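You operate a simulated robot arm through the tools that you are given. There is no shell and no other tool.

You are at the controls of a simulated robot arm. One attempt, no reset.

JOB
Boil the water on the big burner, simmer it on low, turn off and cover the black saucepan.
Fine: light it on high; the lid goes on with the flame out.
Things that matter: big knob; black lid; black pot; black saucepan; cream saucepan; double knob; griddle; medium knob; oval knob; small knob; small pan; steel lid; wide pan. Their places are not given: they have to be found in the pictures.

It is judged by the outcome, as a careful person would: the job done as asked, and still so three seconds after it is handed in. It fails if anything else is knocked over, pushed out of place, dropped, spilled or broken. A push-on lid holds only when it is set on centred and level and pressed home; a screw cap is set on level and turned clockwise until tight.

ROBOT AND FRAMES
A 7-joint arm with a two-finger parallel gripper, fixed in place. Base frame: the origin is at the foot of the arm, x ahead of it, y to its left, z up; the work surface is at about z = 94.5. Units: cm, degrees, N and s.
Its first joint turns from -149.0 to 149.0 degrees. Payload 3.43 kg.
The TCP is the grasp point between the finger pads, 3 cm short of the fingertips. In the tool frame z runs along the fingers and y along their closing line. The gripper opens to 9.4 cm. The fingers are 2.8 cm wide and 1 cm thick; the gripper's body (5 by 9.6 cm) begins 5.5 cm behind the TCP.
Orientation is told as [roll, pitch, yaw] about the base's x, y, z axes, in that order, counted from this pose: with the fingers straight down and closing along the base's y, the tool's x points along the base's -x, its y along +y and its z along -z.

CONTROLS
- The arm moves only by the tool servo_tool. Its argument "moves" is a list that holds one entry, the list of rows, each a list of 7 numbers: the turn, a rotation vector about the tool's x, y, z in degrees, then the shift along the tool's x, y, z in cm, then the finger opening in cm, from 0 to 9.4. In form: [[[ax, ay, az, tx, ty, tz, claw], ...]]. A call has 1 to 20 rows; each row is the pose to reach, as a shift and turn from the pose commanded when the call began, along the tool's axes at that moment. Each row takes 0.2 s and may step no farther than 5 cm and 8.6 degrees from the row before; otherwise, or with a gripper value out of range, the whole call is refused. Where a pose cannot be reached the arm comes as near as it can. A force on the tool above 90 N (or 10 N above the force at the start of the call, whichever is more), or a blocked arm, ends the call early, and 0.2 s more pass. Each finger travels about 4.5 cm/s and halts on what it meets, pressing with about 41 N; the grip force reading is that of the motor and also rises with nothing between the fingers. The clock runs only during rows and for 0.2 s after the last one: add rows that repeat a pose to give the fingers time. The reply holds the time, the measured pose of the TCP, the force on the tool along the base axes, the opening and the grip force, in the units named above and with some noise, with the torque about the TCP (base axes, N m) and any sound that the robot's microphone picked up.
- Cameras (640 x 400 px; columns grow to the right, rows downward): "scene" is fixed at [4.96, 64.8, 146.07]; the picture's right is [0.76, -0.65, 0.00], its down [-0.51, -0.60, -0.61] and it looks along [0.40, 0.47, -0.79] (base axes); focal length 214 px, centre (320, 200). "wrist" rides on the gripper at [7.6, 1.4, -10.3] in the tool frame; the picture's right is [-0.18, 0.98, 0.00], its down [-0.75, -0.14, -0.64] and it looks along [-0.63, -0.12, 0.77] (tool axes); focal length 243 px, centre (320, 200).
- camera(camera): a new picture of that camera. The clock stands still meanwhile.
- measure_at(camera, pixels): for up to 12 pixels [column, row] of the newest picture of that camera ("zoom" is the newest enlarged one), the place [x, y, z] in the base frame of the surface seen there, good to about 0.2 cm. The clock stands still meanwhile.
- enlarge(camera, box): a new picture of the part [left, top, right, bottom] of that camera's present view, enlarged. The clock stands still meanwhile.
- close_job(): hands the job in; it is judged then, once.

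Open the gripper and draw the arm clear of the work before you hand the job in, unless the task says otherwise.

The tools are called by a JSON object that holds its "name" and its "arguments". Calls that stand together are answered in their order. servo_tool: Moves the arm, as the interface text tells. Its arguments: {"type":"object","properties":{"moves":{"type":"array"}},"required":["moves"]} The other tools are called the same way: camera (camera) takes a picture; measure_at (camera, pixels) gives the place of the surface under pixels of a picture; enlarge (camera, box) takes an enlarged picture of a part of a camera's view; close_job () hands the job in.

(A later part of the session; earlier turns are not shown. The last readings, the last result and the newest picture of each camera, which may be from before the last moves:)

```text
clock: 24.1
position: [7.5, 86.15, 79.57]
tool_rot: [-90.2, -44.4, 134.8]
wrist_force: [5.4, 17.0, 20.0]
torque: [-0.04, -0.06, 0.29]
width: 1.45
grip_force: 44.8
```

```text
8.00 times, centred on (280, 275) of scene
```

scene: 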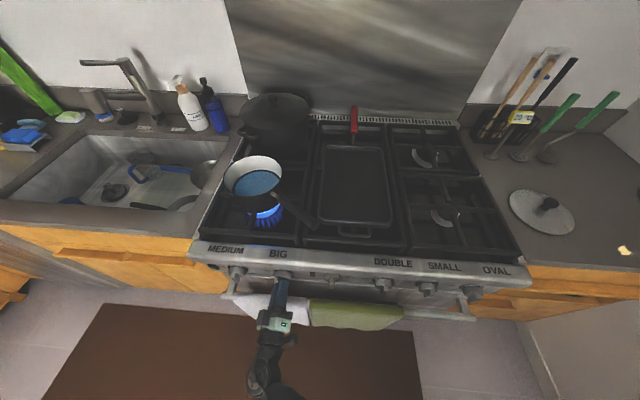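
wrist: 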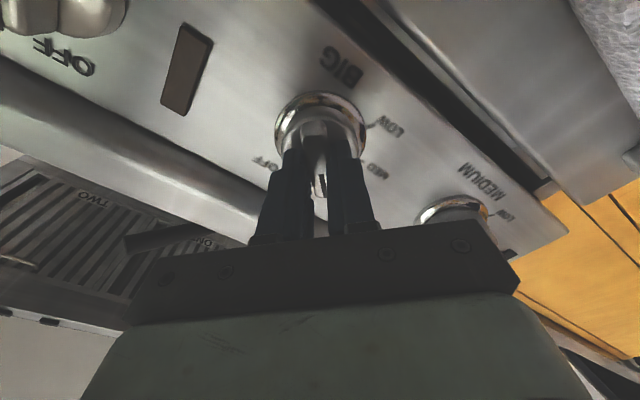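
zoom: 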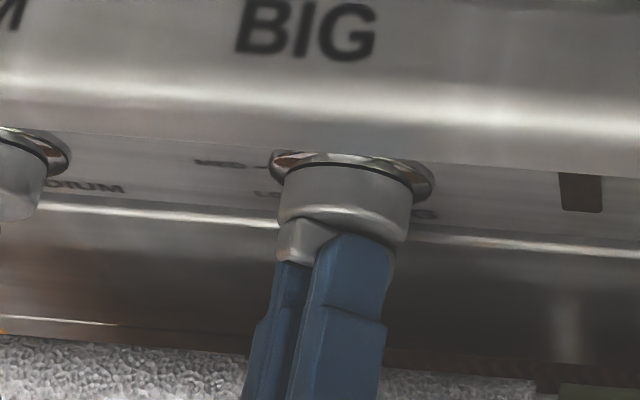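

The flame is full size. I hold the knob at HIGH and wait, listening for the boil.

{"name": "servo_tool", "arguments": {"moves": [[[0, 0, -1, 0, 0, 0, 0.6], [0, 0, -1, 0, 0, 0, 0.6], [0, 0, -1, 0, 0, 0, 0.6], [0, 0, -1, 0, 0, 0, 0.6], [0, 0, -1, 0, 0, 0, 0.6], [0, 0, -1, 0, 0, 0, 0.6], [0, 0, -1, 0, 0, 0, 0.6], [0, 0, -1, 0, 0, 0, 0.6], [0, 0, -1, 0, 0, 0, 0.6], [0, 0, -1, 0, 0, 0, 0.6], [0, 0, -1, 0, 0, 0, 0.6], [0, 0, -1, 0, 0, 0, 0.6], [0, 0, -1, 0, 0, 0, 0.6], [0, 0, -1, 0, 0, 0, 0.6], [0, 0, -1, 0, 0, 0, 0.6], [0, 0, -1, 0, 0, 0, 0.6], [0, 0, -1, 0, 0, 0, 0.6], [0, 0, -1, 0, 0, 0, 0.6], [0, 0, -1, 0, 0, 0, 0.6], [0, 0, -1, 0, 0, 0, 0.6]]]}}

{"name": "enlarge", "arguments": {"camera": "scene", "box": [210, 140, 338, 240]}}

```text
clock: 28.3
position: [7.5, 86.11, 79.55]
tool_rot: [-90.4, -43.3, 134.9]
wrist_force: [4.6, 29.9, 23.6]
torque: [0.26, -0.29, 0.81]
width: 1.5
grip_force: 45.2
```

```text
4.00 times, centred on (274, 190) of scene
```

zoom: 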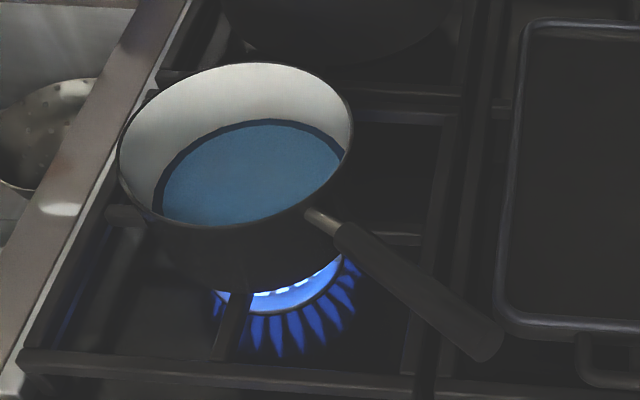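

Still heating, no boil sound yet. I open the fingers to relieve the side load and let the knob sit, then keep waiting.

{"name": "servo_tool", "arguments": {"moves": [[[0, 0, 0, 0, 0, 0, 2], [0, 0, 0, 0, 0, 0, 4], [0, 0, 0, 0, 0, 0, 4], [0, 0, 0, 0, 0, -2, 4], [0, 0, 0, 0, 0, -2, 4], [0, 0, 0, 0, 0, -2, 4], [0, 0, 0, 0, 0, -2, 4], [0, 0, 0, 0, 0, -2, 4], [0, 0, 0, 0, 0, -2, 4], [0, 0, 0, 0, 0, -2, 4], [0, 0, 0, 0, 0, -2, 4], [0, 0, 0, 0, 0, -2, 4], [0, 0, 0, 0, 0, -2, 4], [0, 0, 0, 0, 0, -2, 4], [0, 0, 0, 0, 0, -2, 4]]]}}

{"name": "camera", "arguments": {"camera": "wrist"}}

{"name": "enlarge", "arguments": {"camera": "wrist", "box": [240, 60, 400, 190]}}

{"name": "enlarge", "arguments": {"camera": "scene", "box": [210, 140, 338, 240]}}

```text
clock: 31.5
position: [6.15, 84.67, 79.46]
tool_rot: [-90.1, -43.4, 134.8]
wrist_force: [-0.3, 0.4, 0.3]
torque: [0.02, -0.03, -0.01]
width: 3.97
grip_force: 0.1
```

```text
taken
```

wrist: 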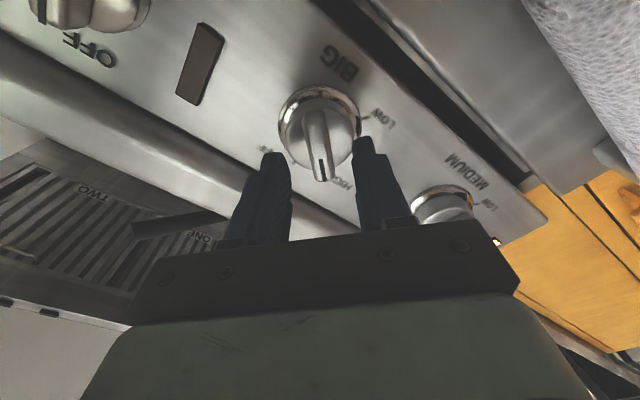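

```text
3.08 times, centred on (320, 125) of wrist
```

zoom: 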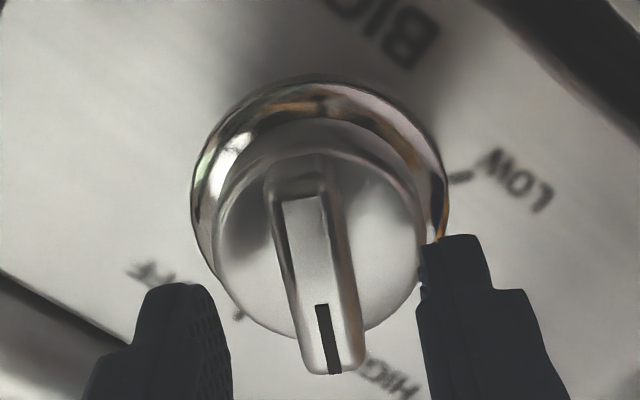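

```text
4.00 times, centred on (274, 190) of scene
```

zoom: 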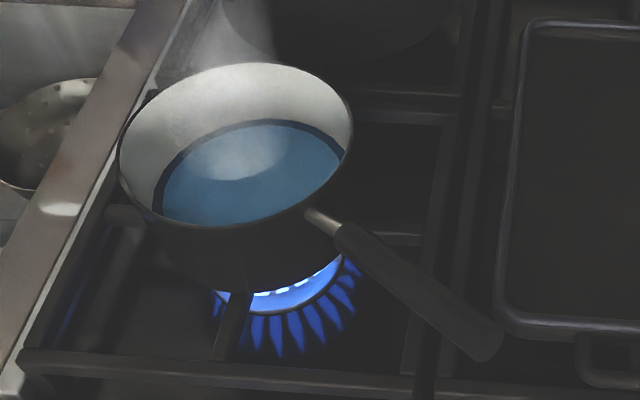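

Steam begins to rise from the water. I check the knob's bar angle while the clock stands still.

{"name": "enlarge", "arguments": {"camera": "wrist", "box": [240, 60, 400, 190]}}

{"name": "measure_at", "arguments": {"camera": "zoom", "pixels": [[300, 220], [310, 260], [333, 340], [318, 300], [290, 250], [345, 260], [240, 200], [380, 220]]}}

```text
3.08 times, centred on (320, 125) of wrist
```

zoom: 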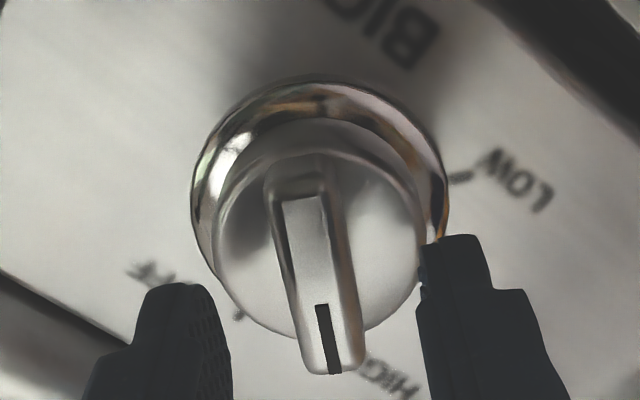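

```text
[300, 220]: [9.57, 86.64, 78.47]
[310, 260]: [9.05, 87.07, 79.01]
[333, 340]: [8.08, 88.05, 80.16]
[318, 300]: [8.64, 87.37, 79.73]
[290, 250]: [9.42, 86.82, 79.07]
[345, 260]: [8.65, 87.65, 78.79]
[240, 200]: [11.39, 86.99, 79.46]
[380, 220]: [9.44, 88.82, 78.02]
```

The bar sits at ~48° — on HIGH. I keep waiting for a real boil.

{"name": "servo_tool", "arguments": {"moves": [[[0, 0, 0, 0, 0, 0, 4], [0, 0, 0, 0, 0, 0, 4], [0, 0, 0, 0, 0, 0, 4], [0, 0, 0, 0, 0, 0, 4], [0, 0, 0, 0, 0, 0, 4], [0, 0, 0, 0, 0, 0, 4], [0, 0, 0, 0, 0, 0, 4], [0, 0, 0, 0, 0, 0, 4], [0, 0, 0, 0, 0, 0, 4], [0, 0, 0, 0, 0, 0, 4]]]}}

{"name": "enlarge", "arguments": {"camera": "scene", "box": [210, 120, 338, 220]}}

```text
clock: 33.7
position: [6.09, 84.74, 79.34]
tool_rot: [-90.0, -43.5, 134.7]
wrist_force: [-0.3, 0.3, -0.3]
torque: [0.0, 0.03, 0.01]
width: 4.0
grip_force: 0.2
```

```text
4.00 times, centred on (274, 170) of scene
```

zoom: 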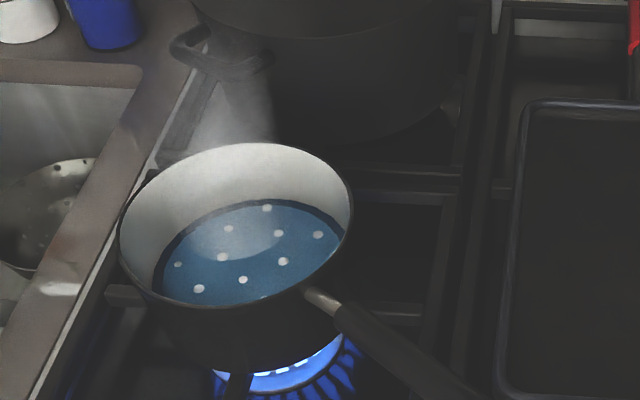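

Bubbles have appeared on the water. I wait one more second to see whether it develops into a full boil.

{"name": "servo_tool", "arguments": {"moves": [[[0, 0, 0, 0, 0, 0, 4], [0, 0, 0, 0, 0, 0, 4], [0, 0, 0, 0, 0, 0, 4], [0, 0, 0, 0, 0, 0, 4]]]}}

{"name": "enlarge", "arguments": {"camera": "scene", "box": [210, 120, 338, 220]}}

```text
clock: 34.7
position: [6.15, 84.69, 79.34]
tool_rot: [-90.2, -43.5, 134.8]
wrist_force: [0.5, -0.3, -0.5]
torque: [0.0, -0.02, -0.01]
width: 3.99
grip_force: 0.0
```

```text
4.00 times, centred on (274, 170) of scene
```

zoom: 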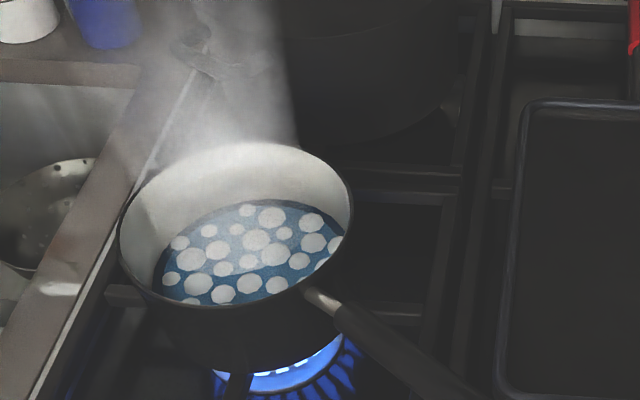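

It's a rolling boil now. I go back onto the bar, close, and turn a further ~89° counterclockwise to LOW in one call.

{"name": "servo_tool", "arguments": {"moves": [[[0, 0, 0, -0.15, 0.03, 1, 4], [0, 0, 0, -0.15, 0.03, 2, 2.6], [0, 0, 0, -0.15, 0.03, 2, 1], [0, 0, 0, -0.15, 0.03, 2, 0.6], [0, 0, 0, -0.15, 0.03, 2, 0.6], [0, 0, -7, -0.15, 0.03, 2, 0.6], [0, 0, -15, -0.15, 0.03, 2, 0.6], [0, 0, -23, -0.15, 0.03, 2, 0.6], [0, 0, -31, -0.15, 0.03, 2, 0.6], [0, 0, -39, -0.15, 0.03, 2, 0.6], [0, 0, -47, -0.15, 0.03, 2, 0.6], [0, 0, -55, -0.15, 0.03, 2, 0.6], [0, 0, -63, -0.15, 0.03, 2, 0.6], [0, 0, -71, -0.15, 0.03, 2, 0.6], [0, 0, -79, -0.15, 0.03, 2, 0.6], [0, 0, -86, -0.15, 0.03, 2, 0.6], [0, 0, -88.5, -0.15, 0.03, 2, 0.6], [0, 0, -88.5, -0.15, 0.03, 2, 0.6]]]}}

{"name": "enlarge", "arguments": {"camera": "scene", "box": [210, 130, 338, 230]}}

{"name": "camera", "arguments": {"camera": "wrist"}}

```text
clock: 38.5
position: [7.42, 86.08, 79.45]
tool_rot: [-89.9, 45.0, 134.4]
wrist_force: [9.8, -27.2, -24.1]
torque: [-0.02, 0.03, -0.51]
width: 1.46
grip_force: 45.0
```

```text
4.00 times, centred on (274, 180) of scene
```

zoom: 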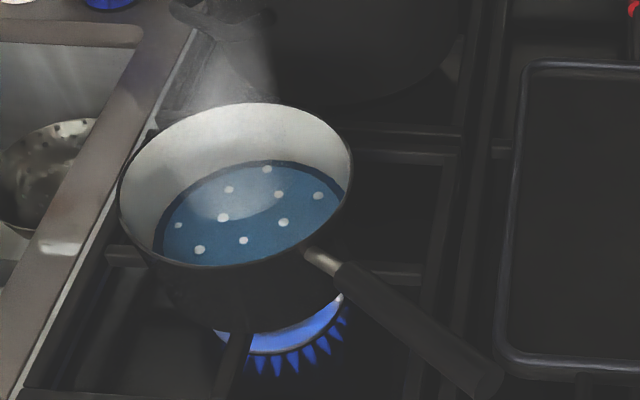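

```text
taken
```

wrist: 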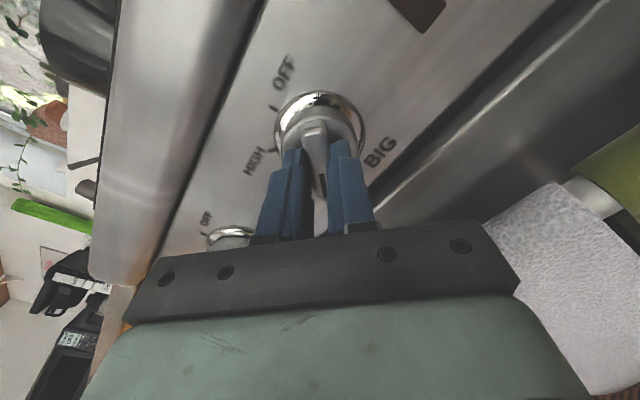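

The flame is now low and the water simmers with small bubbles. I release the knob, back off a little, and let it simmer while checking the bar angle.

{"name": "servo_tool", "arguments": {"moves": [[[0, 0, 0, 0, 0, 0, 2], [0, 0, 0, 0, 0, 0, 4], [0, 0, 0, 0, 0, 0, 4], [0, 0, 0, 0, 0, -2, 4], [0, 0, 0, 0, 0, -2, 4]]]}}

{"name": "enlarge", "arguments": {"camera": "wrist", "box": [240, 60, 400, 190]}}

{"name": "measure_at", "arguments": {"camera": "zoom", "pixels": [[300, 220], [310, 260], [333, 340], [318, 300], [290, 250], [345, 260], [240, 200], [380, 220]]}}

{"name": "enlarge", "arguments": {"camera": "scene", "box": [210, 130, 338, 230]}}

```text
clock: 39.7
position: [5.88, 84.78, 79.56]
tool_rot: [-90.1, 45.0, 134.5]
wrist_force: [-0.4, -0.2, -0.3]
torque: [-0.02, 0.03, 0.04]
width: 4.0
grip_force: 0.1
```

```text
3.08 times, centred on (320, 125) of wrist
```

zoom: 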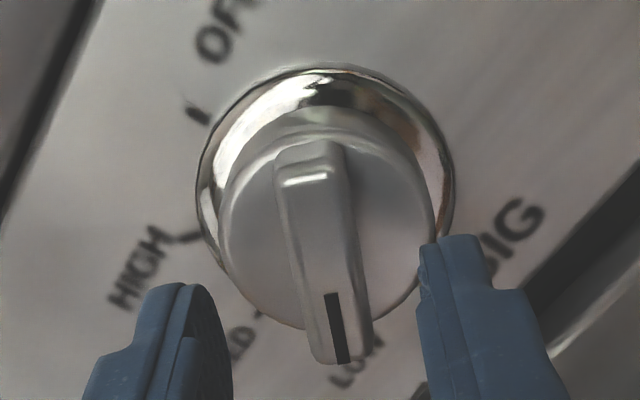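

```text
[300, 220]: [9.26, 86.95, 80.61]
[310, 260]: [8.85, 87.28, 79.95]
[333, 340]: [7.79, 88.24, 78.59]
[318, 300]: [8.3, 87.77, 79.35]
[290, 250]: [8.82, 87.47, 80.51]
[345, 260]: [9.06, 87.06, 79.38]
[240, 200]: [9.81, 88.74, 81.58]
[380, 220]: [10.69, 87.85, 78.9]
```

```text
4.00 times, centred on (274, 180) of scene
```

zoom: 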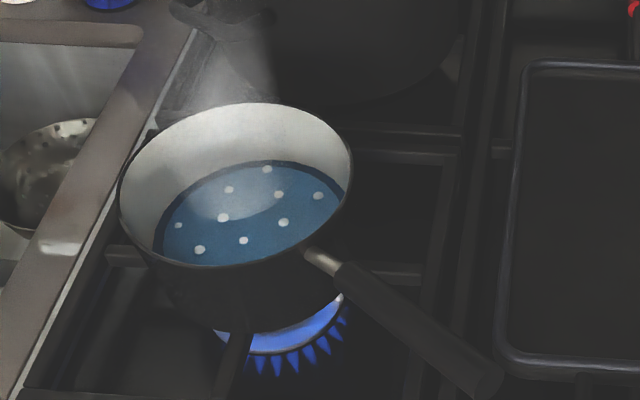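

The bar points at LOW (~136°). I let it simmer, waiting 4 s at a time.

{"name": "servo_tool", "arguments": {"moves": [[[0, 0, 0, 0, 0, 0, 4], [0, 0, 0, 0, 0, 0, 4], [0, 0, 0, 0, 0, 0, 4], [0, 0, 0, 0, 0, 0, 4], [0, 0, 0, 0, 0, 0, 4], [0, 0, 0, 0, 0, 0, 4], [0, 0, 0, 0, 0, 0, 4], [0, 0, 0, 0, 0, 0, 4], [0, 0, 0, 0, 0, 0, 4], [0, 0, 0, 0, 0, 0, 4], [0, 0, 0, 0, 0, 0, 4], [0, 0, 0, 0, 0, 0, 4], [0, 0, 0, 0, 0, 0, 4], [0, 0, 0, 0, 0, 0, 4], [0, 0, 0, 0, 0, 0, 4], [0, 0, 0, 0, 0, 0, 4], [0, 0, 0, 0, 0, 0, 4], [0, 0, 0, 0, 0, 0, 4], [0, 0, 0, 0, 0, 0, 4], [0, 0, 0, 0, 0, 0, 4]]]}}

{"name": "enlarge", "arguments": {"camera": "scene", "box": [210, 130, 338, 230]}}

```text
clock: 43.9
position: [5.87, 84.84, 79.49]
tool_rot: [-90.2, 45.0, 134.5]
wrist_force: [-0.3, 0.2, 0.5]
torque: [0.02, 0.01, 0.03]
width: 3.99
grip_force: 0.1
```

```text
4.00 times, centred on (274, 180) of scene
```

zoom: 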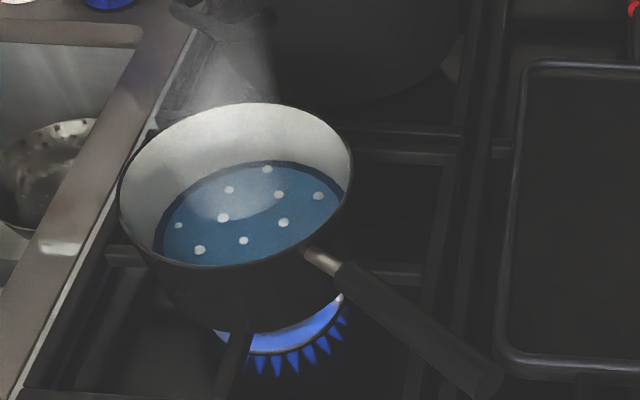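

The water keeps simmering steadily on the low flame. I give it two more waits to make the simmer unmistakable.

{"name": "servo_tool", "arguments": {"moves": [[[0, 0, 0, 0, 0, 0, 4], [0, 0, 0, 0, 0, 0, 4], [0, 0, 0, 0, 0, 0, 4], [0, 0, 0, 0, 0, 0, 4], [0, 0, 0, 0, 0, 0, 4], [0, 0, 0, 0, 0, 0, 4], [0, 0, 0, 0, 0, 0, 4], [0, 0, 0, 0, 0, 0, 4], [0, 0, 0, 0, 0, 0, 4], [0, 0, 0, 0, 0, 0, 4], [0, 0, 0, 0, 0, 0, 4], [0, 0, 0, 0, 0, 0, 4], [0, 0, 0, 0, 0, 0, 4], [0, 0, 0, 0, 0, 0, 4], [0, 0, 0, 0, 0, 0, 4], [0, 0, 0, 0, 0, 0, 4], [0, 0, 0, 0, 0, 0, 4], [0, 0, 0, 0, 0, 0, 4], [0, 0, 0, 0, 0, 0, 4], [0, 0, 0, 0, 0, 0, 4]]]}}

{"name": "servo_tool", "arguments": {"moves": [[[0, 0, 0, 0, 0, 0, 4], [0, 0, 0, 0, 0, 0, 4], [0, 0, 0, 0, 0, 0, 4], [0, 0, 0, 0, 0, 0, 4], [0, 0, 0, 0, 0, 0, 4], [0, 0, 0, 0, 0, 0, 4], [0, 0, 0, 0, 0, 0, 4], [0, 0, 0, 0, 0, 0, 4], [0, 0, 0, 0, 0, 0, 4], [0, 0, 0, 0, 0, 0, 4], [0, 0, 0, 0, 0, 0, 4], [0, 0, 0, 0, 0, 0, 4], [0, 0, 0, 0, 0, 0, 4], [0, 0, 0, 0, 0, 0, 4], [0, 0, 0, 0, 0, 0, 4], [0, 0, 0, 0, 0, 0, 4], [0, 0, 0, 0, 0, 0, 4], [0, 0, 0, 0, 0, 0, 4], [0, 0, 0, 0, 0, 0, 4], [0, 0, 0, 0, 0, 0, 4]]]}}

{"name": "enlarge", "arguments": {"camera": "scene", "box": [210, 130, 338, 230]}}

```text
clock: 48.1
position: [5.99, 84.8, 79.48]
tool_rot: [-90.1, 45.0, 134.5]
wrist_force: [-0.1, 0.5, 0.6]
torque: [-0.01, -0.02, 0.03]
width: 4.0
grip_force: 0.1
```

```text
clock: 52.3
position: [5.83, 84.8, 79.55]
tool_rot: [-90.2, 45.0, 134.4]
wrist_force: [0.5, 0.0, -0.4]
torque: [0.05, -0.05, 0.01]
width: 3.98
grip_force: 0.1
```

```text
4.00 times, centred on (274, 180) of scene
```

zoom: 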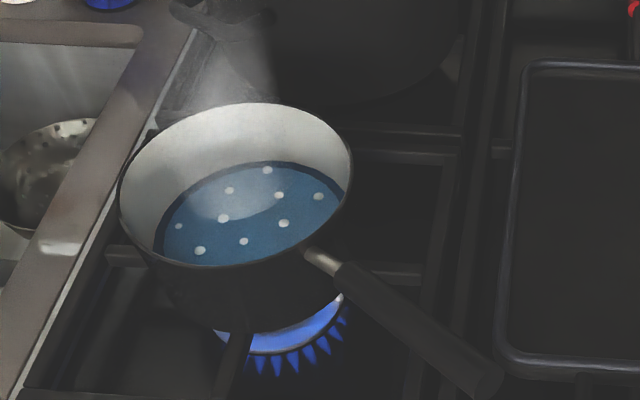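

About 14 s of simmering on low is done. I re-grip the bar at LOW, then turn it clockwise back to OFF.

{"name": "servo_tool", "arguments": {"moves": [[[0, 0, 0, 0, 0, 1, 4], [0, 0, 0, 0, 0, 2, 2.6], [0, 0, 0, 0, 0, 2, 1], [0, 0, 0, 0, 0, 2, 0.6], [0, 0, 0, 0, 0, 2, 0.6], [0, 0, 7, 0, 0, 2, 0.6], [0, 0, 15, 0, 0, 2, 0.6], [0, 0, 23, 0, 0, 2, 0.6], [0, 0, 31, 0, 0, 2, 0.6], [0, 0, 39, 0, 0, 2, 0.6], [0, 0, 47, 0, 0, 2, 0.6], [0, 0, 55, 0, 0, 2, 0.6], [0, 0, 63, 0, 0, 2, 0.6], [0, 0, 71, 0, 0, 2, 0.6], [0, 0, 79, 0, 0, 2, 0.6], [0, 0, 87, 0, 0, 2, 0.6], [0, 0, 95, 0, 0, 2, 0.6], [0, 0, 103, 0, 0, 2, 0.6], [0, 0, 111, 0, 0, 2, 0.6], [0, 0, 119, 0, 0, 2, 0.6]]]}}

{"name": "servo_tool", "arguments": {"moves": [[[0, 0, 6, 0, 0, 0, 0.6], [0, 0, 12, 0, 0, 0, 0.6], [0, 0, 17, 0, 0, 0, 0.6], [0, 0, 18, 0, 0, 0, 0.6], [0, 0, 18, 0, 0, 0, 0.6]]]}}

{"name": "enlarge", "arguments": {"camera": "scene", "box": [210, 130, 338, 230]}}

{"name": "camera", "arguments": {"camera": "wrist"}}

```text
clock: 56.5
position: [7.44, 86.12, 79.64]
tool_rot: [-90.7, -74.1, 135.0]
wrist_force: [11.7, -25.6, -1.9]
torque: [-0.83, 0.78, -0.32]
width: 1.49
grip_force: 45.2
```

```text
clock: 57.7
position: [7.57, 86.06, 79.81]
tool_rot: [97.6, -88.0, -53.4]
wrist_force: [19.5, -17.9, 6.3]
torque: [-0.33, 0.11, -0.15]
width: 1.48
grip_force: 44.8
```

```text
4.00 times, centred on (274, 180) of scene
```

zoom: 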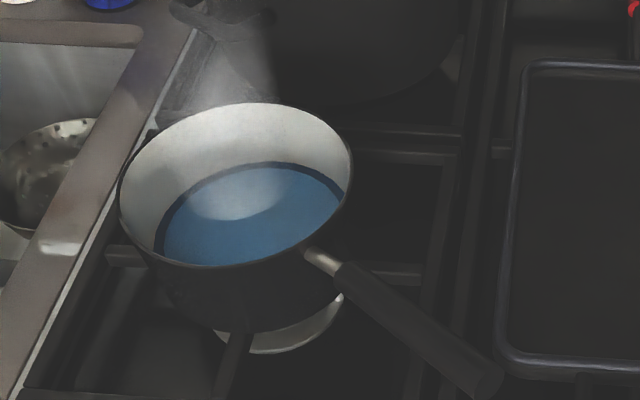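

```text
taken
```

wrist: 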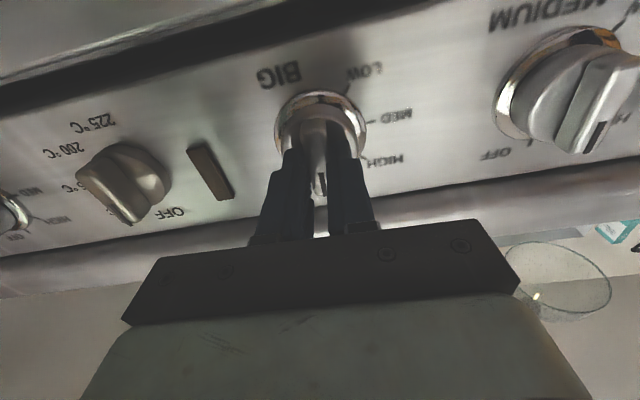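

The flame is out and the water has stopped bubbling. I release the bar, back off, and check that it points straight up at OFF.

{"name": "servo_tool", "arguments": {"moves": [[[0, 0, 0, 0, 0, 0, 2], [0, 0, 0, 0, 0, 0, 4], [0, 0, 0, 0, 0, 0, 4], [0, 0, 0, 0, 0, -2, 4], [0, 0, 0, 0, 0, -4.5, 4], [0, 0, 0, 0, 0, -4.5, 4]]]}}

{"name": "enlarge", "arguments": {"camera": "wrist", "box": [240, 50, 400, 180]}}

{"name": "measure_at", "arguments": {"camera": "zoom", "pixels": [[310, 120], [310, 160], [315, 200], [320, 240], [320, 265], [285, 180], [345, 180]]}}

{"name": "enlarge", "arguments": {"camera": "scene", "box": [240, 250, 320, 300]}}

```text
clock: 59.1
position: [4.18, 83.03, 79.6]
tool_rot: [92.7, -88.0, -48.2]
wrist_force: [-0.2, 0.6, -0.1]
torque: [0.01, -0.01, 0.02]
width: 4.01
grip_force: 0.0
```

```text
3.08 times, centred on (320, 115) of wrist
```

zoom: 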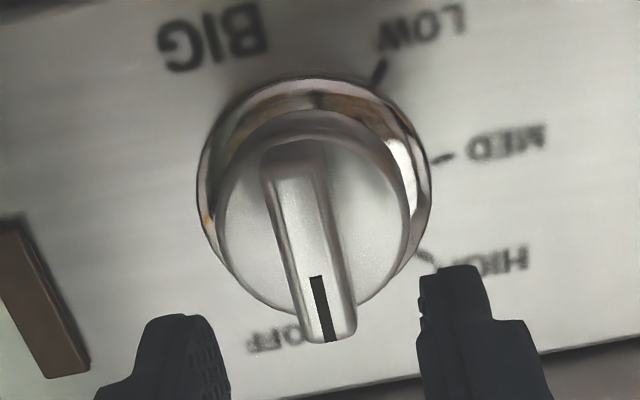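

```text
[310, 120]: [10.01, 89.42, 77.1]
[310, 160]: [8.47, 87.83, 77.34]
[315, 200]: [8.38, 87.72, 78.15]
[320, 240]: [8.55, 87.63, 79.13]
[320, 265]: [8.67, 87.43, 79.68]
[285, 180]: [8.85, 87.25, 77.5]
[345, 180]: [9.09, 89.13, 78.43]
```

```text
8.00 times, centred on (280, 275) of scene
```

zoom: 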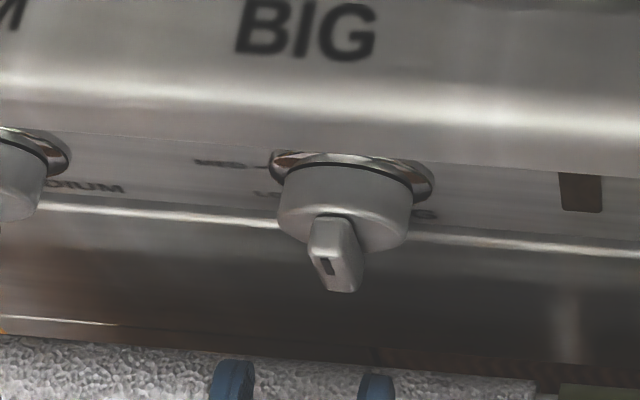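

The BIG knob is at OFF. Now I measure the saucepan precisely (rim and handle) for the lid placement.

{"name": "enlarge", "arguments": {"camera": "scene", "box": [214, 145, 294, 215]}}

```text
5.71 times, centred on (254, 180) of scene
```

zoom: 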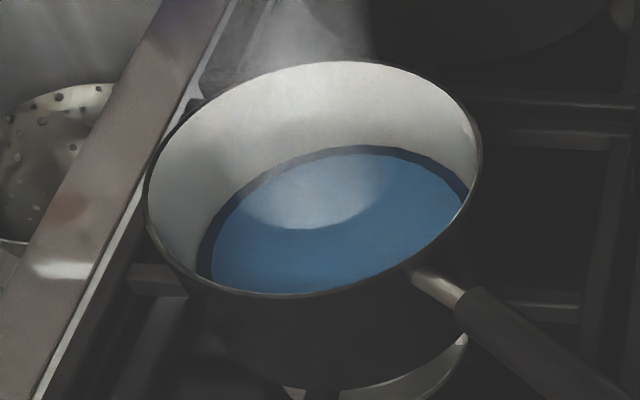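

{"name": "measure_at", "arguments": {"camera": "zoom", "pixels": [[148, 190], [190, 120], [250, 79], [330, 63], [400, 70], [458, 105], [479, 150], [420, 250], [340, 288], [260, 295], [200, 275], [160, 232]]}}

{"name": "measure_at", "arguments": {"camera": "scene", "pixels": [[278, 196], [282, 199], [290, 203], [300, 210], [310, 218], [316, 224], [255, 180], [262, 185], [250, 185], [240, 165], [262, 160], [270, 172]]}}

```text
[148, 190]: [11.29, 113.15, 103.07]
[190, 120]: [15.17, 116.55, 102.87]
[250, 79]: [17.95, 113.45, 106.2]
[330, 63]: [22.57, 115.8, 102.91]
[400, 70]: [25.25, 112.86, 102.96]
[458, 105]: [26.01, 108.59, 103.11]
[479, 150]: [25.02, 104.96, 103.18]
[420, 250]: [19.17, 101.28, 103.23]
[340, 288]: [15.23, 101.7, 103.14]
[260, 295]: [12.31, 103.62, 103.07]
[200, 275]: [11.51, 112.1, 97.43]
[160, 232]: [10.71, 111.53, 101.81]
```

```text
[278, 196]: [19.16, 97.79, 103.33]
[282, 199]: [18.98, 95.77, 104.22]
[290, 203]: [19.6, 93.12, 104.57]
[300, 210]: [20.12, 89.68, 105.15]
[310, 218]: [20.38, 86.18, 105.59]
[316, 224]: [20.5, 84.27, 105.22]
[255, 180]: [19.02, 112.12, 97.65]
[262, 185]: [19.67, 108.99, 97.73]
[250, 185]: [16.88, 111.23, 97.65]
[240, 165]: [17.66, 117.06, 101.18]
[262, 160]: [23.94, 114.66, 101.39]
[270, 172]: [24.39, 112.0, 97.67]
```

Saucepan rim: centre ≈[18.15,109.1], radius ≈8.0, rim z≈103.05; its handle points toward me (z up to 105.6). I back off from the panel, then rise with the tool tilted 45°, to test reach above the pan before fetching the lid.

{"name": "servo_tool", "arguments": {"moves": [[[0, 0, 0, 0, 0, -4, 4], [0, 4, 0, 0, 0, -8, 4], [0, 9, 0, -1, 0, -12, 4], [0, 14, 0, -4.5, 0, -15, 4], [0, 19, 0, -9, 0, -15, 4], [0, 24, 0, -13.5, 0, -15, 4], [0, 29, 0, -18, 0, -15, 4], [0, 34, 0, -22.5, 0, -15, 4], [0, 39, 0, -27, 0, -15, 4], [0, 44, 0, -31.5, 0, -15, 4], [0, 45, 0, -36, 0, -15, 4], [0, 45, 0, -40, 0, -15, 4], [0, 45, 0, -40, 0, -15, 4]]]}}

{"name": "camera", "arguments": {"camera": "scene"}}

```text
clock: 61.9
position: [-5.28, 71.5, 119.58]
tool_rot: [2.8, -45.0, 42.6]
wrist_force: [-0.5, -0.4, -0.6]
torque: [0.0, 0.01, -0.04]
width: 3.99
grip_force: 0.1
```

```text
taken
```

scene: 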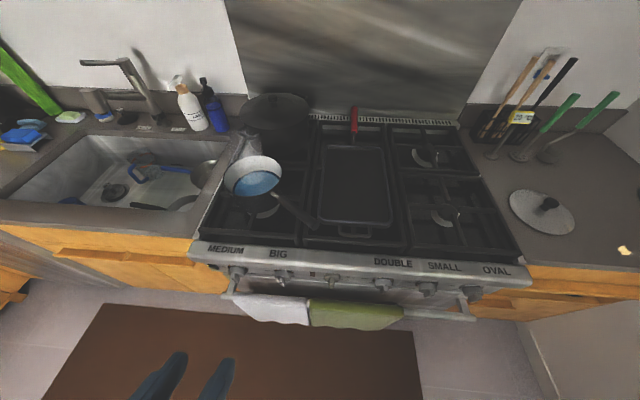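

Next I test the reach: swing heading to 80.5° (radial) and go above the saucepan at about [18.15,109.1,114] with 45° tilt, gripper nearly clear of everything.

{"name": "servo_tool", "arguments": {"moves": [[[-3.43, 0.09, -3.83, -2.99, 0.87, 2.55, 4], [-6.86, 0.19, -7.66, -5.97, 1.74, 5.09, 4], [-10.29, 0.28, -11.49, -8.96, 2.61, 7.64, 4], [-13.72, 0.38, -15.32, -11.94, 3.48, 10.18, 4], [-17.15, 0.47, -19.15, -14.93, 4.36, 12.73, 4], [-20.58, 0.56, -22.98, -17.92, 5.23, 15.28, 4], [-24, 0.66, -26.8, -20.9, 6.1, 17.82, 4], [-24, 0.66, -26.8, -22.24, 7.11, 22.04, 4], [-24, 0.66, -26.8, -23.57, 8.12, 26.25, 4], [-24, 0.66, -26.8, -24.9, 9.13, 30.47, 4], [-24, 0.66, -26.8, -26.24, 10.14, 34.68, 4], [-24, 0.66, -26.8, -26.24, 10.14, 34.68, 4]]]}}

{"name": "camera", "arguments": {"camera": "scene"}}

{"name": "camera", "arguments": {"camera": "wrist"}}

```text
clock: 64.5
position: [18.0, 108.95, 113.89]
tool_rot: [-0.4, -45.0, 80.6]
wrist_force: [0.2, -0.1, -0.5]
torque: [-0.01, 0.03, -0.01]
width: 3.99
grip_force: 0.1
```

```text
taken
```

scene: 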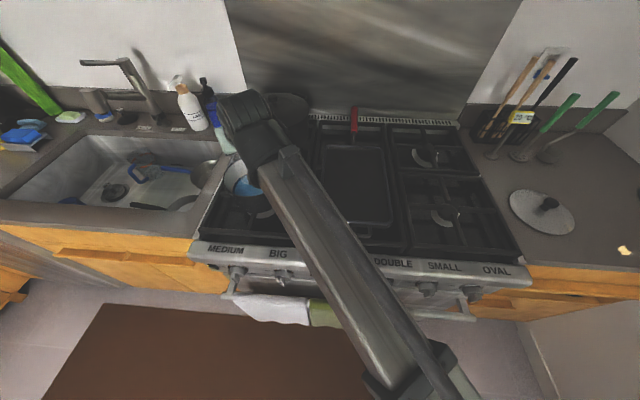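

```text
taken
```

wrist: 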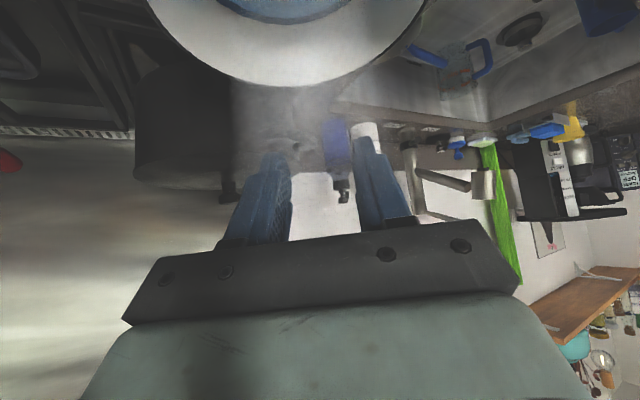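

The pose is reachable. I test the placing height too: lower 6 cm (to z≈108, fingertips still above the rim) and see that nothing touches.

{"name": "servo_tool", "arguments": {"moves": [[[0, 0, 0, 1.4, 0, 1.4, 4], [0, 0, 0, 2.8, 0, 2.8, 4], [0, 0, 0, 4.24, 0, 4.24, 4], [0, 0, 0, 4.24, 0, 4.24, 4]]]}}

{"name": "camera", "arguments": {"camera": "scene"}}

{"name": "camera", "arguments": {"camera": "wrist"}}

```text
clock: 65.5
position: [17.96, 109.11, 107.99]
tool_rot: [-0.2, -45.0, 80.6]
wrist_force: [-0.3, 0.0, -1.2]
torque: [0.02, 0.04, 0.03]
width: 4.02
grip_force: 0.0
```

```text
taken
```

scene: 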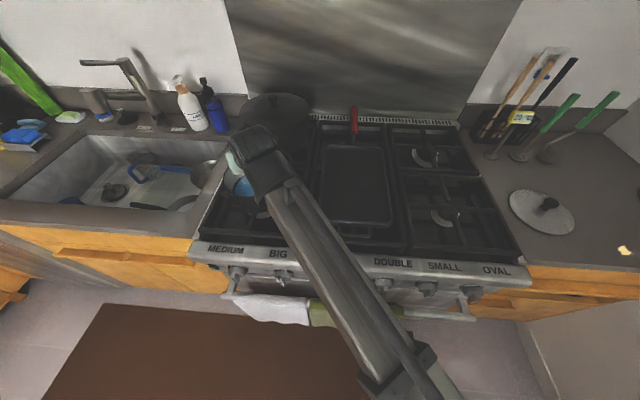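

```text
taken
```

wrist: 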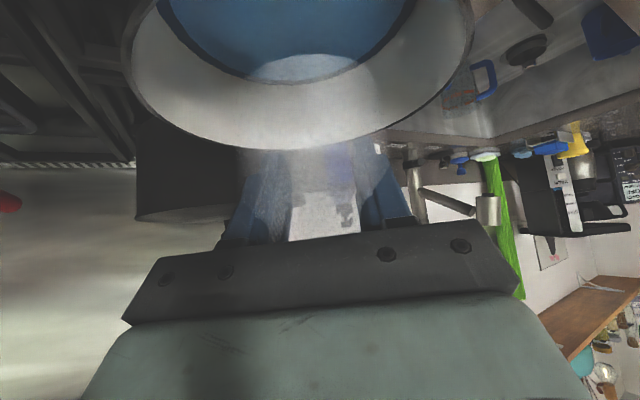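

Reachable with clearance. From here I measure the far rim again with the wrist camera to cross-check the pan's centre.

{"name": "measure_at", "arguments": {"camera": "wrist", "pixels": [[124, 50], [133, 80], [170, 118], [230, 142], [300, 149], [360, 142], [420, 118], [455, 85], [471, 45], [300, 60], [250, 100], [460, 20]]}}

```text
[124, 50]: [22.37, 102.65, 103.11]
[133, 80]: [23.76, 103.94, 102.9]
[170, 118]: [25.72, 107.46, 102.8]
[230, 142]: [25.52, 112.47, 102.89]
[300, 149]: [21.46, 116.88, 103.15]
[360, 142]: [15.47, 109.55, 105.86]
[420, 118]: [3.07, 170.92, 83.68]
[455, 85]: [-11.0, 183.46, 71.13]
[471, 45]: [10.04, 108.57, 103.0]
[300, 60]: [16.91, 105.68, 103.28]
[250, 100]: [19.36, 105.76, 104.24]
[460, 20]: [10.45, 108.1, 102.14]
```

Good. Now I rise and swing over to the steel lid on the right counter, keeping the 45° tilt, heading 31.5°, ending above its knob at z≈117.

{"name": "servo_tool", "arguments": {"moves": [[[0, 0, 0, -3.18, 0, -3.18, 6], [0, 0, 0, -6.36, 0, -6.36, 6], [1.93, 0, 1.93, -4.44, -3.96, -8.28, 6], [3.86, 0, 3.86, -2.52, -7.92, -10.2, 6], [5.78, 0, 5.78, -0.59, -11.88, -12.13, 6], [7.71, 0, 7.71, 1.33, -15.83, -14.05, 6], [9.64, 0, 9.64, 3.25, -19.79, -15.97, 6], [11.57, 0, 11.57, 5.17, -23.75, -17.89, 6], [13.49, 0, 13.49, 7.09, -27.71, -19.81, 6], [15.42, 0, 15.42, 9.01, -31.67, -21.73, 6], [17.35, 0, 17.35, 10.94, -35.63, -23.66, 6], [19.28, 0, 19.28, 12.86, -39.58, -25.58, 6], [21.21, 0, 21.21, 14.78, -43.54, -27.5, 6], [23.13, 0, 23.13, 16.7, -47.5, -29.42, 6], [25.06, 0, 25.06, 18.62, -51.46, -31.34, 6], [26.99, 0, 26.99, 20.54, -55.42, -33.26, 6], [28.92, 0, 28.92, 22.47, -59.38, -35.19, 6], [30.84, 0, 30.84, 24.39, -63.33, -37.11, 6], [32.77, 0, 32.77, 26.31, -67.29, -39.03, 6], [34.7, 0, 34.7, 28.23, -71.25, -40.95, 6]]]}}

{"name": "camera", "arguments": {"camera": "scene"}}

{"name": "camera", "arguments": {"camera": "wrist"}}

```text
clock: 69.7
position: [80.08, 49.15, 117.12]
tool_rot: [-0.2, -45.0, 31.5]
wrist_force: [-0.1, 0.9, 0.4]
torque: [-0.02, -0.02, -0.02]
width: 6.01
grip_force: 0.0
```

```text
taken
```

scene: 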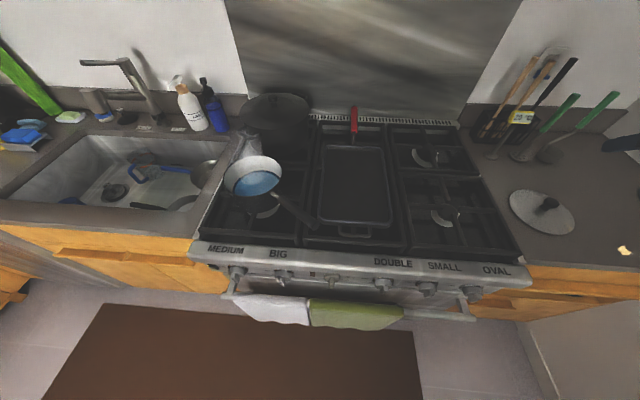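

```text
taken
```

wrist: 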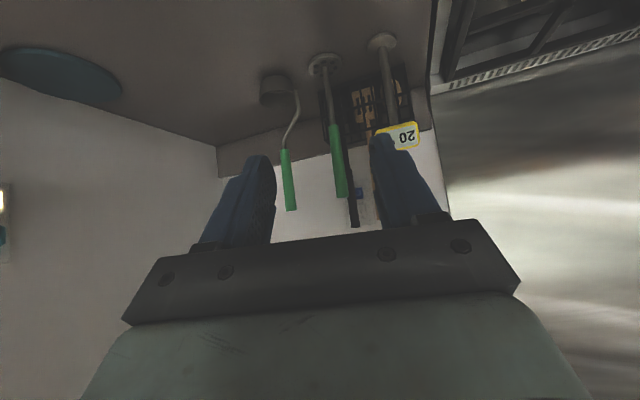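

The tool is right above the lid's knob, arm out of the scene view. I measure the knob once more and the leaning utensils to confirm clearance.

{"name": "enlarge", "arguments": {"camera": "scene", "box": [500, 175, 590, 245]}}

{"name": "measure_at", "arguments": {"camera": "wrist", "pixels": [[290, 190], [292, 160], [338, 180], [333, 130], [352, 210], [385, 70], [325, 65], [275, 90], [410, 135], [250, 200]]}}

```text
5.71 times, centred on (545, 210) of scene
```

zoom: 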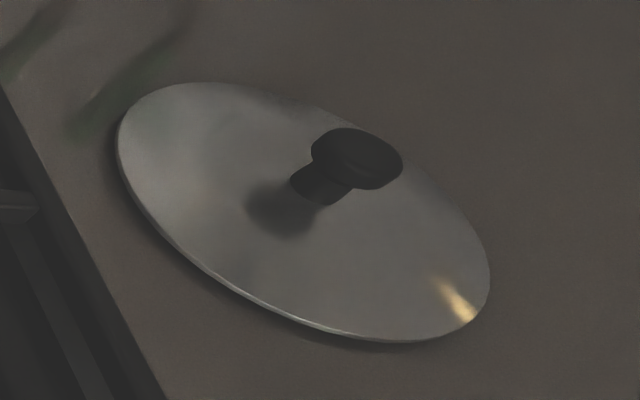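

```text
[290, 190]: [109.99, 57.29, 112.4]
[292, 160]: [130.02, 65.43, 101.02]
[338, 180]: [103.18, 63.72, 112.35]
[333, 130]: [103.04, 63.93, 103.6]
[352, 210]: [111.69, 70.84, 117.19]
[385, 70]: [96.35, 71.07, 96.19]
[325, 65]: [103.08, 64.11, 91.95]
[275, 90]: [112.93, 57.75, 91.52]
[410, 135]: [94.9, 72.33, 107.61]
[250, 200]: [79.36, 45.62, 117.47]
```

{"name": "measure_at", "arguments": {"camera": "zoom", "pixels": [[355, 150], [318, 150], [395, 165], [350, 132], [365, 180], [330, 175], [315, 195], [300, 180], [335, 200], [340, 190], [320, 165], [290, 230]]}}

```text
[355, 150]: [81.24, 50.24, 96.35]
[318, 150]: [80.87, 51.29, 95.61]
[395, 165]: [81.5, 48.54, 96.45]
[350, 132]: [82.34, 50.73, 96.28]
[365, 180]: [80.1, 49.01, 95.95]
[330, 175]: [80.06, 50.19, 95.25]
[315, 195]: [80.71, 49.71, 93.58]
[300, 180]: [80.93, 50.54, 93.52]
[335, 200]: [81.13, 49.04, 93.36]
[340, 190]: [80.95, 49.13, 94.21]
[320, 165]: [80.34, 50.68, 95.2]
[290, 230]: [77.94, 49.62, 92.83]
```

Knob head: centre ≈[81.35,49.9], ~3.1 cm wide, z 95.1–96.4, on a narrower neck. I lower to z≈102 first, fingers 6 cm open.

{"name": "servo_tool", "arguments": {"moves": [[[0, 0, 0, 2.7, 0, 2.8, 6], [0, 0, 0, 5.4, 0, 5.6, 6], [0, 0, 0, 8, 0, 8.3, 6], [0, 0, 0, 10.49, -0.02, 10.87, 6], [0, 0, 0, 10.49, -0.02, 10.87, 6]]]}}

{"name": "enlarge", "arguments": {"camera": "scene", "box": [480, 150, 610, 250]}}

{"name": "camera", "arguments": {"camera": "wrist"}}

```text
clock: 70.9
position: [80.26, 49.13, 101.82]
tool_rot: [-0.1, -45.1, 31.4]
wrist_force: [0.4, -0.7, 0.3]
torque: [0.0, 0.01, 0.03]
width: 6.0
grip_force: 0.1
```

```text
4.00 times, centred on (545, 200) of scene
```

zoom: 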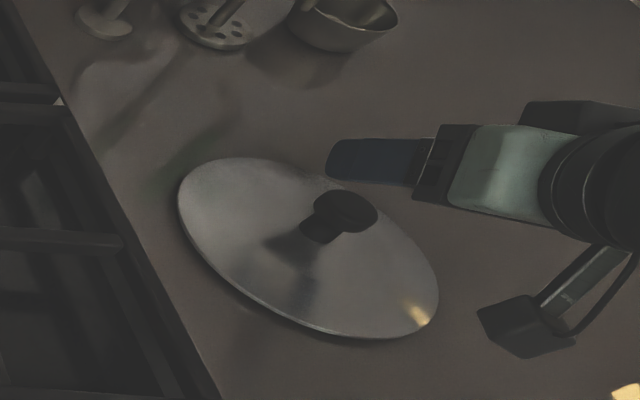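

```text
taken
```

wrist: 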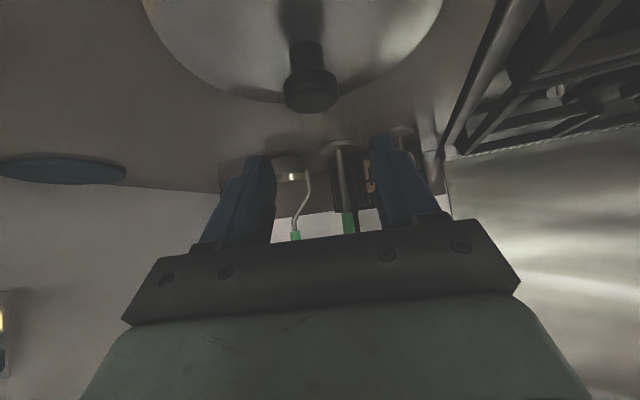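

The wrist view shows the knob at (311,92) between the finger planes. I measure it from here for the final alignment.

{"name": "measure_at", "arguments": {"camera": "wrist", "pixels": [[311, 95], [286, 92], [336, 90], [311, 108], [311, 80], [305, 50], [292, 55], [321, 55], [145, 5], [441, 5], [290, 103], [200, 78]]}}

```text
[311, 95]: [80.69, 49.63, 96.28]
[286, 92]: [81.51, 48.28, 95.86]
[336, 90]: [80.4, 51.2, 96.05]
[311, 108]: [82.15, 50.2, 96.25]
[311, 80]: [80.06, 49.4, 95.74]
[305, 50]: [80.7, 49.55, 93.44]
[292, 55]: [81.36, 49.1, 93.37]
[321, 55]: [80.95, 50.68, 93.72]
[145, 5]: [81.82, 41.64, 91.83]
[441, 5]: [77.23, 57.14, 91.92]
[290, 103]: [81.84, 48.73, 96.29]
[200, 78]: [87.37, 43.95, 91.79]
```

Knob centre ≈[81.25,49.85]. I lower the last 4.9 cm so the tips straddle the knob head.

{"name": "servo_tool", "arguments": {"moves": [[[0, 0, 0, 1.2, 0.05, 1.2, 6], [0, 0, 0, 2.4, 0.1, 2.4, 6], [0, 0, 0, 3.43, 0.1, 3.46, 6], [0, 0, 0, 3.43, 0.1, 3.46, 6]]]}}

{"name": "enlarge", "arguments": {"camera": "scene", "box": [490, 160, 600, 240]}}

{"name": "camera", "arguments": {"camera": "wrist"}}

```text
clock: 71.9
position: [80.2, 49.13, 97.02]
tool_rot: [-0.1, -45.1, 31.6]
wrist_force: [-0.4, -0.4, 0.0]
torque: [0.03, -0.02, -0.02]
width: 6.0
grip_force: 0.1
```

```text
5.00 times, centred on (545, 200) of scene
```

zoom: 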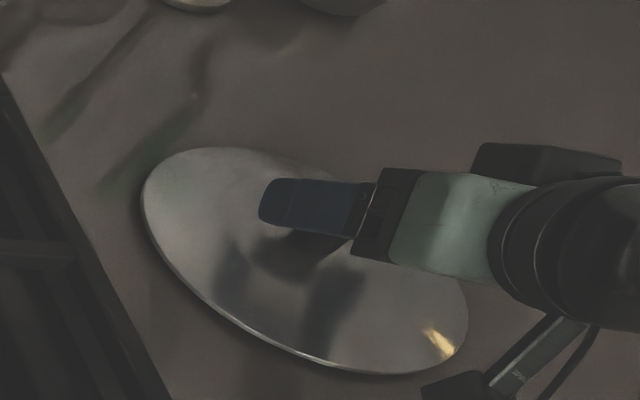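

```text
taken
```

wrist: 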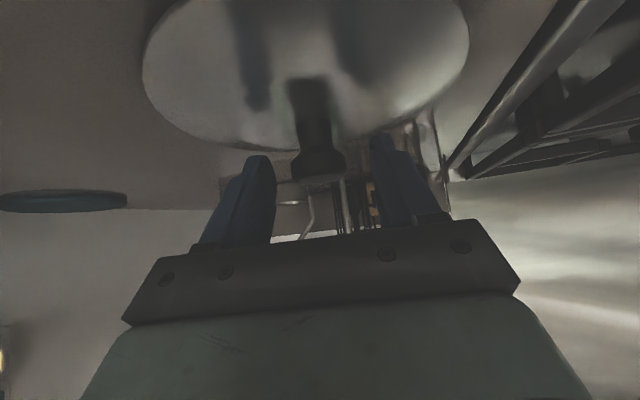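

The knob head is centred between the fingertips. I close on it.

{"name": "servo_tool", "arguments": {"moves": [[[0, 0, 0, 0, 0, 0, 4.6], [0, 0, 0, 0, 0, 0, 3.4], [0, 0, 0, 0, 0, 0, 2.4], [0, 0, 0, 0, 0, 0, 2], [0, 0, 0, 0, 0, 0, 2]]]}}

{"name": "camera", "arguments": {"camera": "wrist"}}

```text
clock: 73.1
position: [80.28, 49.28, 97.05]
tool_rot: [-0.1, -45.1, 31.4]
wrist_force: [0.8, -0.1, 0.9]
torque: [0.08, -0.01, -0.06]
width: 3.2
grip_force: 41.3
```

```text
taken
```

wrist: 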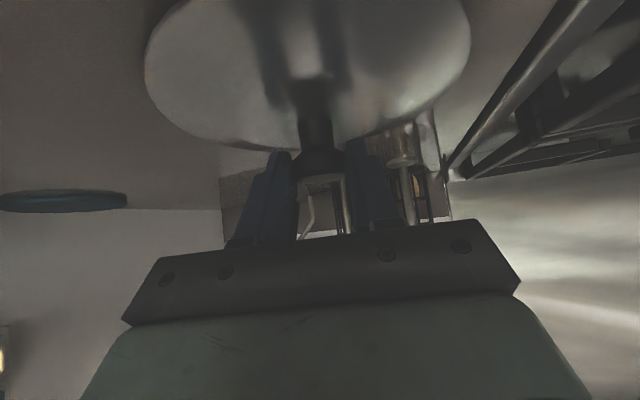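

Gripped at 3.2 cm with 41 N. I lift gently 6 cm and check that the lid hangs level.

{"name": "servo_tool", "arguments": {"moves": [[[0, 0, 0, -0.5, 0, -0.5, 2], [0, 0, 0, -1.2, 0, -1.2, 2], [0, 0, 0, -2, 0, -2, 2], [0, 0, 0, -2.8, 0, -2.8, 2], [0, 0, 0, -3.6, 0, -3.6, 2], [0, 0, 0, -4.24, 0, -4.24, 2], [0, 0, 0, -4.24, 0, -4.24, 2]]]}}

{"name": "camera", "arguments": {"camera": "wrist"}}

{"name": "camera", "arguments": {"camera": "scene"}}

{"name": "enlarge", "arguments": {"camera": "scene", "box": [490, 150, 610, 240]}}

```text
clock: 74.7
position: [80.18, 49.17, 103.1]
tool_rot: [-0.1, -45.0, 31.5]
wrist_force: [-0.7, 0.7, 0.5]
torque: [0.02, 0.03, 0.06]
width: 1.99
grip_force: 0.1
```

```text
taken
```

wrist: 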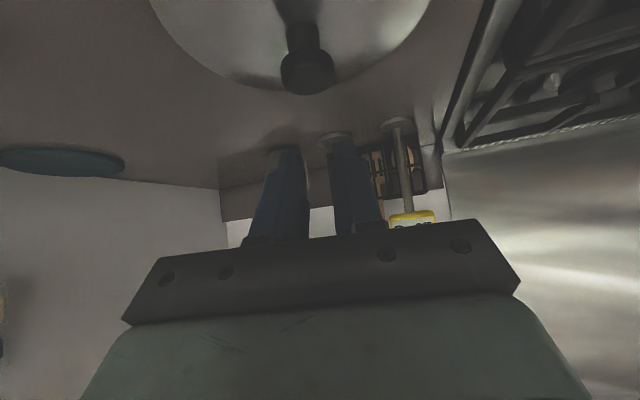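

```text
taken
```

scene: 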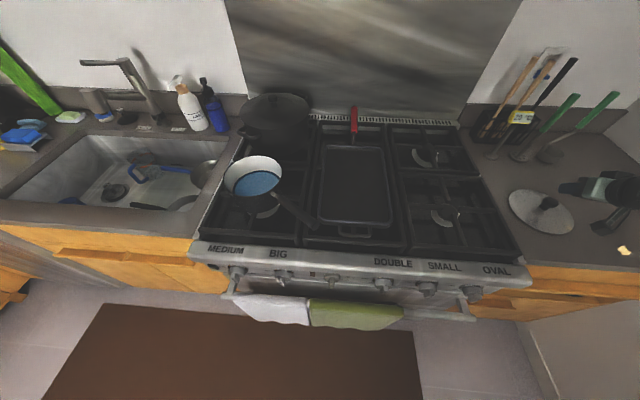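

```text
4.44 times, centred on (550, 195) of scene
```

zoom: 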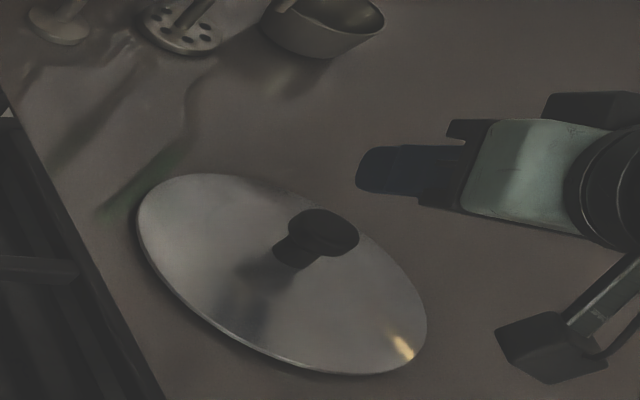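

The fingers slipped off the knob (width 1.99, no load); the lid stayed lying on the counter. I look closely at the knob's profile and whether the lid moved.

{"name": "enlarge", "arguments": {"camera": "wrist", "box": [250, 10, 360, 110]}}

{"name": "measure_at", "arguments": {"camera": "wrist", "pixels": [[307, 80], [283, 78], [333, 74], [307, 93], [307, 65], [303, 40], [290, 40], [318, 40], [155, 10], [425, 10], [200, 60], [380, 60]]}}

{"name": "measure_at", "arguments": {"camera": "scene", "pixels": [[510, 200], [575, 225], [520, 191], [553, 232], [546, 204], [547, 198], [543, 206], [552, 203], [572, 230], [515, 212]]}}

```text
4.00 times, centred on (305, 60) of wrist
```

zoom: 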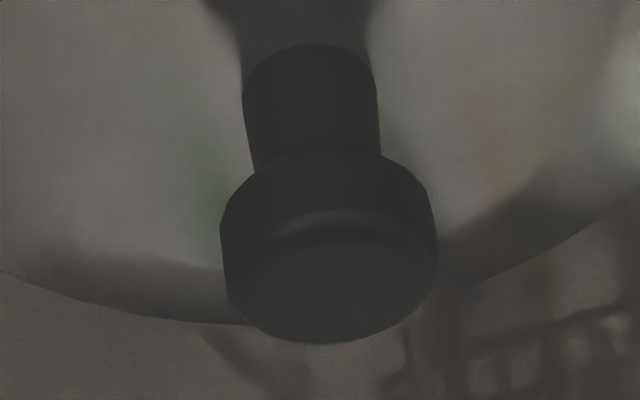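

```text
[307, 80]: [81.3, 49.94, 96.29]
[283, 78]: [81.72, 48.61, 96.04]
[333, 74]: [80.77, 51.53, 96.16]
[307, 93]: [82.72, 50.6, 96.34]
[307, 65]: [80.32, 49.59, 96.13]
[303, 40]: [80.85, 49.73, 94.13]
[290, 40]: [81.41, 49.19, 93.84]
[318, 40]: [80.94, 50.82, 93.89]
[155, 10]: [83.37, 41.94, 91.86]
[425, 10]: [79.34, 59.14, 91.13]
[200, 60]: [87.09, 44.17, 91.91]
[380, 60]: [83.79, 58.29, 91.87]
```

```text
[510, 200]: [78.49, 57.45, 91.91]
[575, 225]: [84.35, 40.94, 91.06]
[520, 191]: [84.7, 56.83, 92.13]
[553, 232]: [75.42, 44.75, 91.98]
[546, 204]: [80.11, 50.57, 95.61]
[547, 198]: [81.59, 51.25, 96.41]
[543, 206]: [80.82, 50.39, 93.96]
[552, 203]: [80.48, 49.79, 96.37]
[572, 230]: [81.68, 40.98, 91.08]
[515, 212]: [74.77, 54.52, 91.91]
```

The knob head is a bevelled cylinder on a thinner neck; the lid barely moved. A steeper (less tilted) grasp would hold better, so I test here whether the arm can reach the pan's radius (110.6 cm, z≈110) with only 30° tilt.

{"name": "servo_tool", "arguments": {"moves": [[[0, 2, 0, -2.44, 0, -2.44, 6], [0, 5, 0, -4.88, 0, -4.88, 6], [1.3, 7, 1.3, -7.02, -3.42, -2.73, 6], [2.5, 9, 2.5, -9.17, -6.84, -0.58, 6], [3.8, 11, 3.8, -11.31, -10.26, 1.57, 6], [5.1, 13, 5.1, -13.46, -13.68, 3.71, 6], [6.36, 15, 6.36, -15.6, -17.1, 5.86, 6], [6.36, 15, 6.36, -15.6, -17.1, 5.86, 6]]]}}

```text
clock: 76.5
position: [102.24, 42.69, 109.87]
tool_rot: [-1.4, -30.1, 23.1]
wrist_force: [1.0, -0.1, 1.0]
torque: [-0.01, -0.02, -0.02]
width: 6.0
grip_force: 0.0
```

30° works at that radius. I try 20° and then 12° in place, to find the limit.

{"name": "servo_tool", "arguments": {"moves": [[[0, 5, 0, 0, 0, 0, 6], [0, 10, 0, 0, 0, 0, 6], [0, 10, 0, 0, 0, 0, 6]]]}}

{"name": "servo_tool", "arguments": {"moves": [[[0, 4, 0, 0, 0, 0, 6], [0, 8, 0, 0, 0, 0, 6], [0, 8, 0, 0, 0, 0, 6]]]}}

```text
clock: 77.3
position: [102.14, 42.51, 109.82]
tool_rot: [-1.3, -20.1, 23.0]
wrist_force: [-0.6, -0.2, 0.5]
torque: [-0.04, -0.01, -0.02]
width: 6.02
grip_force: 0.1
```

```text
clock: 78.1
position: [102.1, 42.62, 110.01]
tool_rot: [-1.2, -12.1, 22.8]
wrist_force: [0.4, 0.8, -1.1]
torque: [-0.01, -0.04, -0.01]
width: 6.0
grip_force: 0.1
```

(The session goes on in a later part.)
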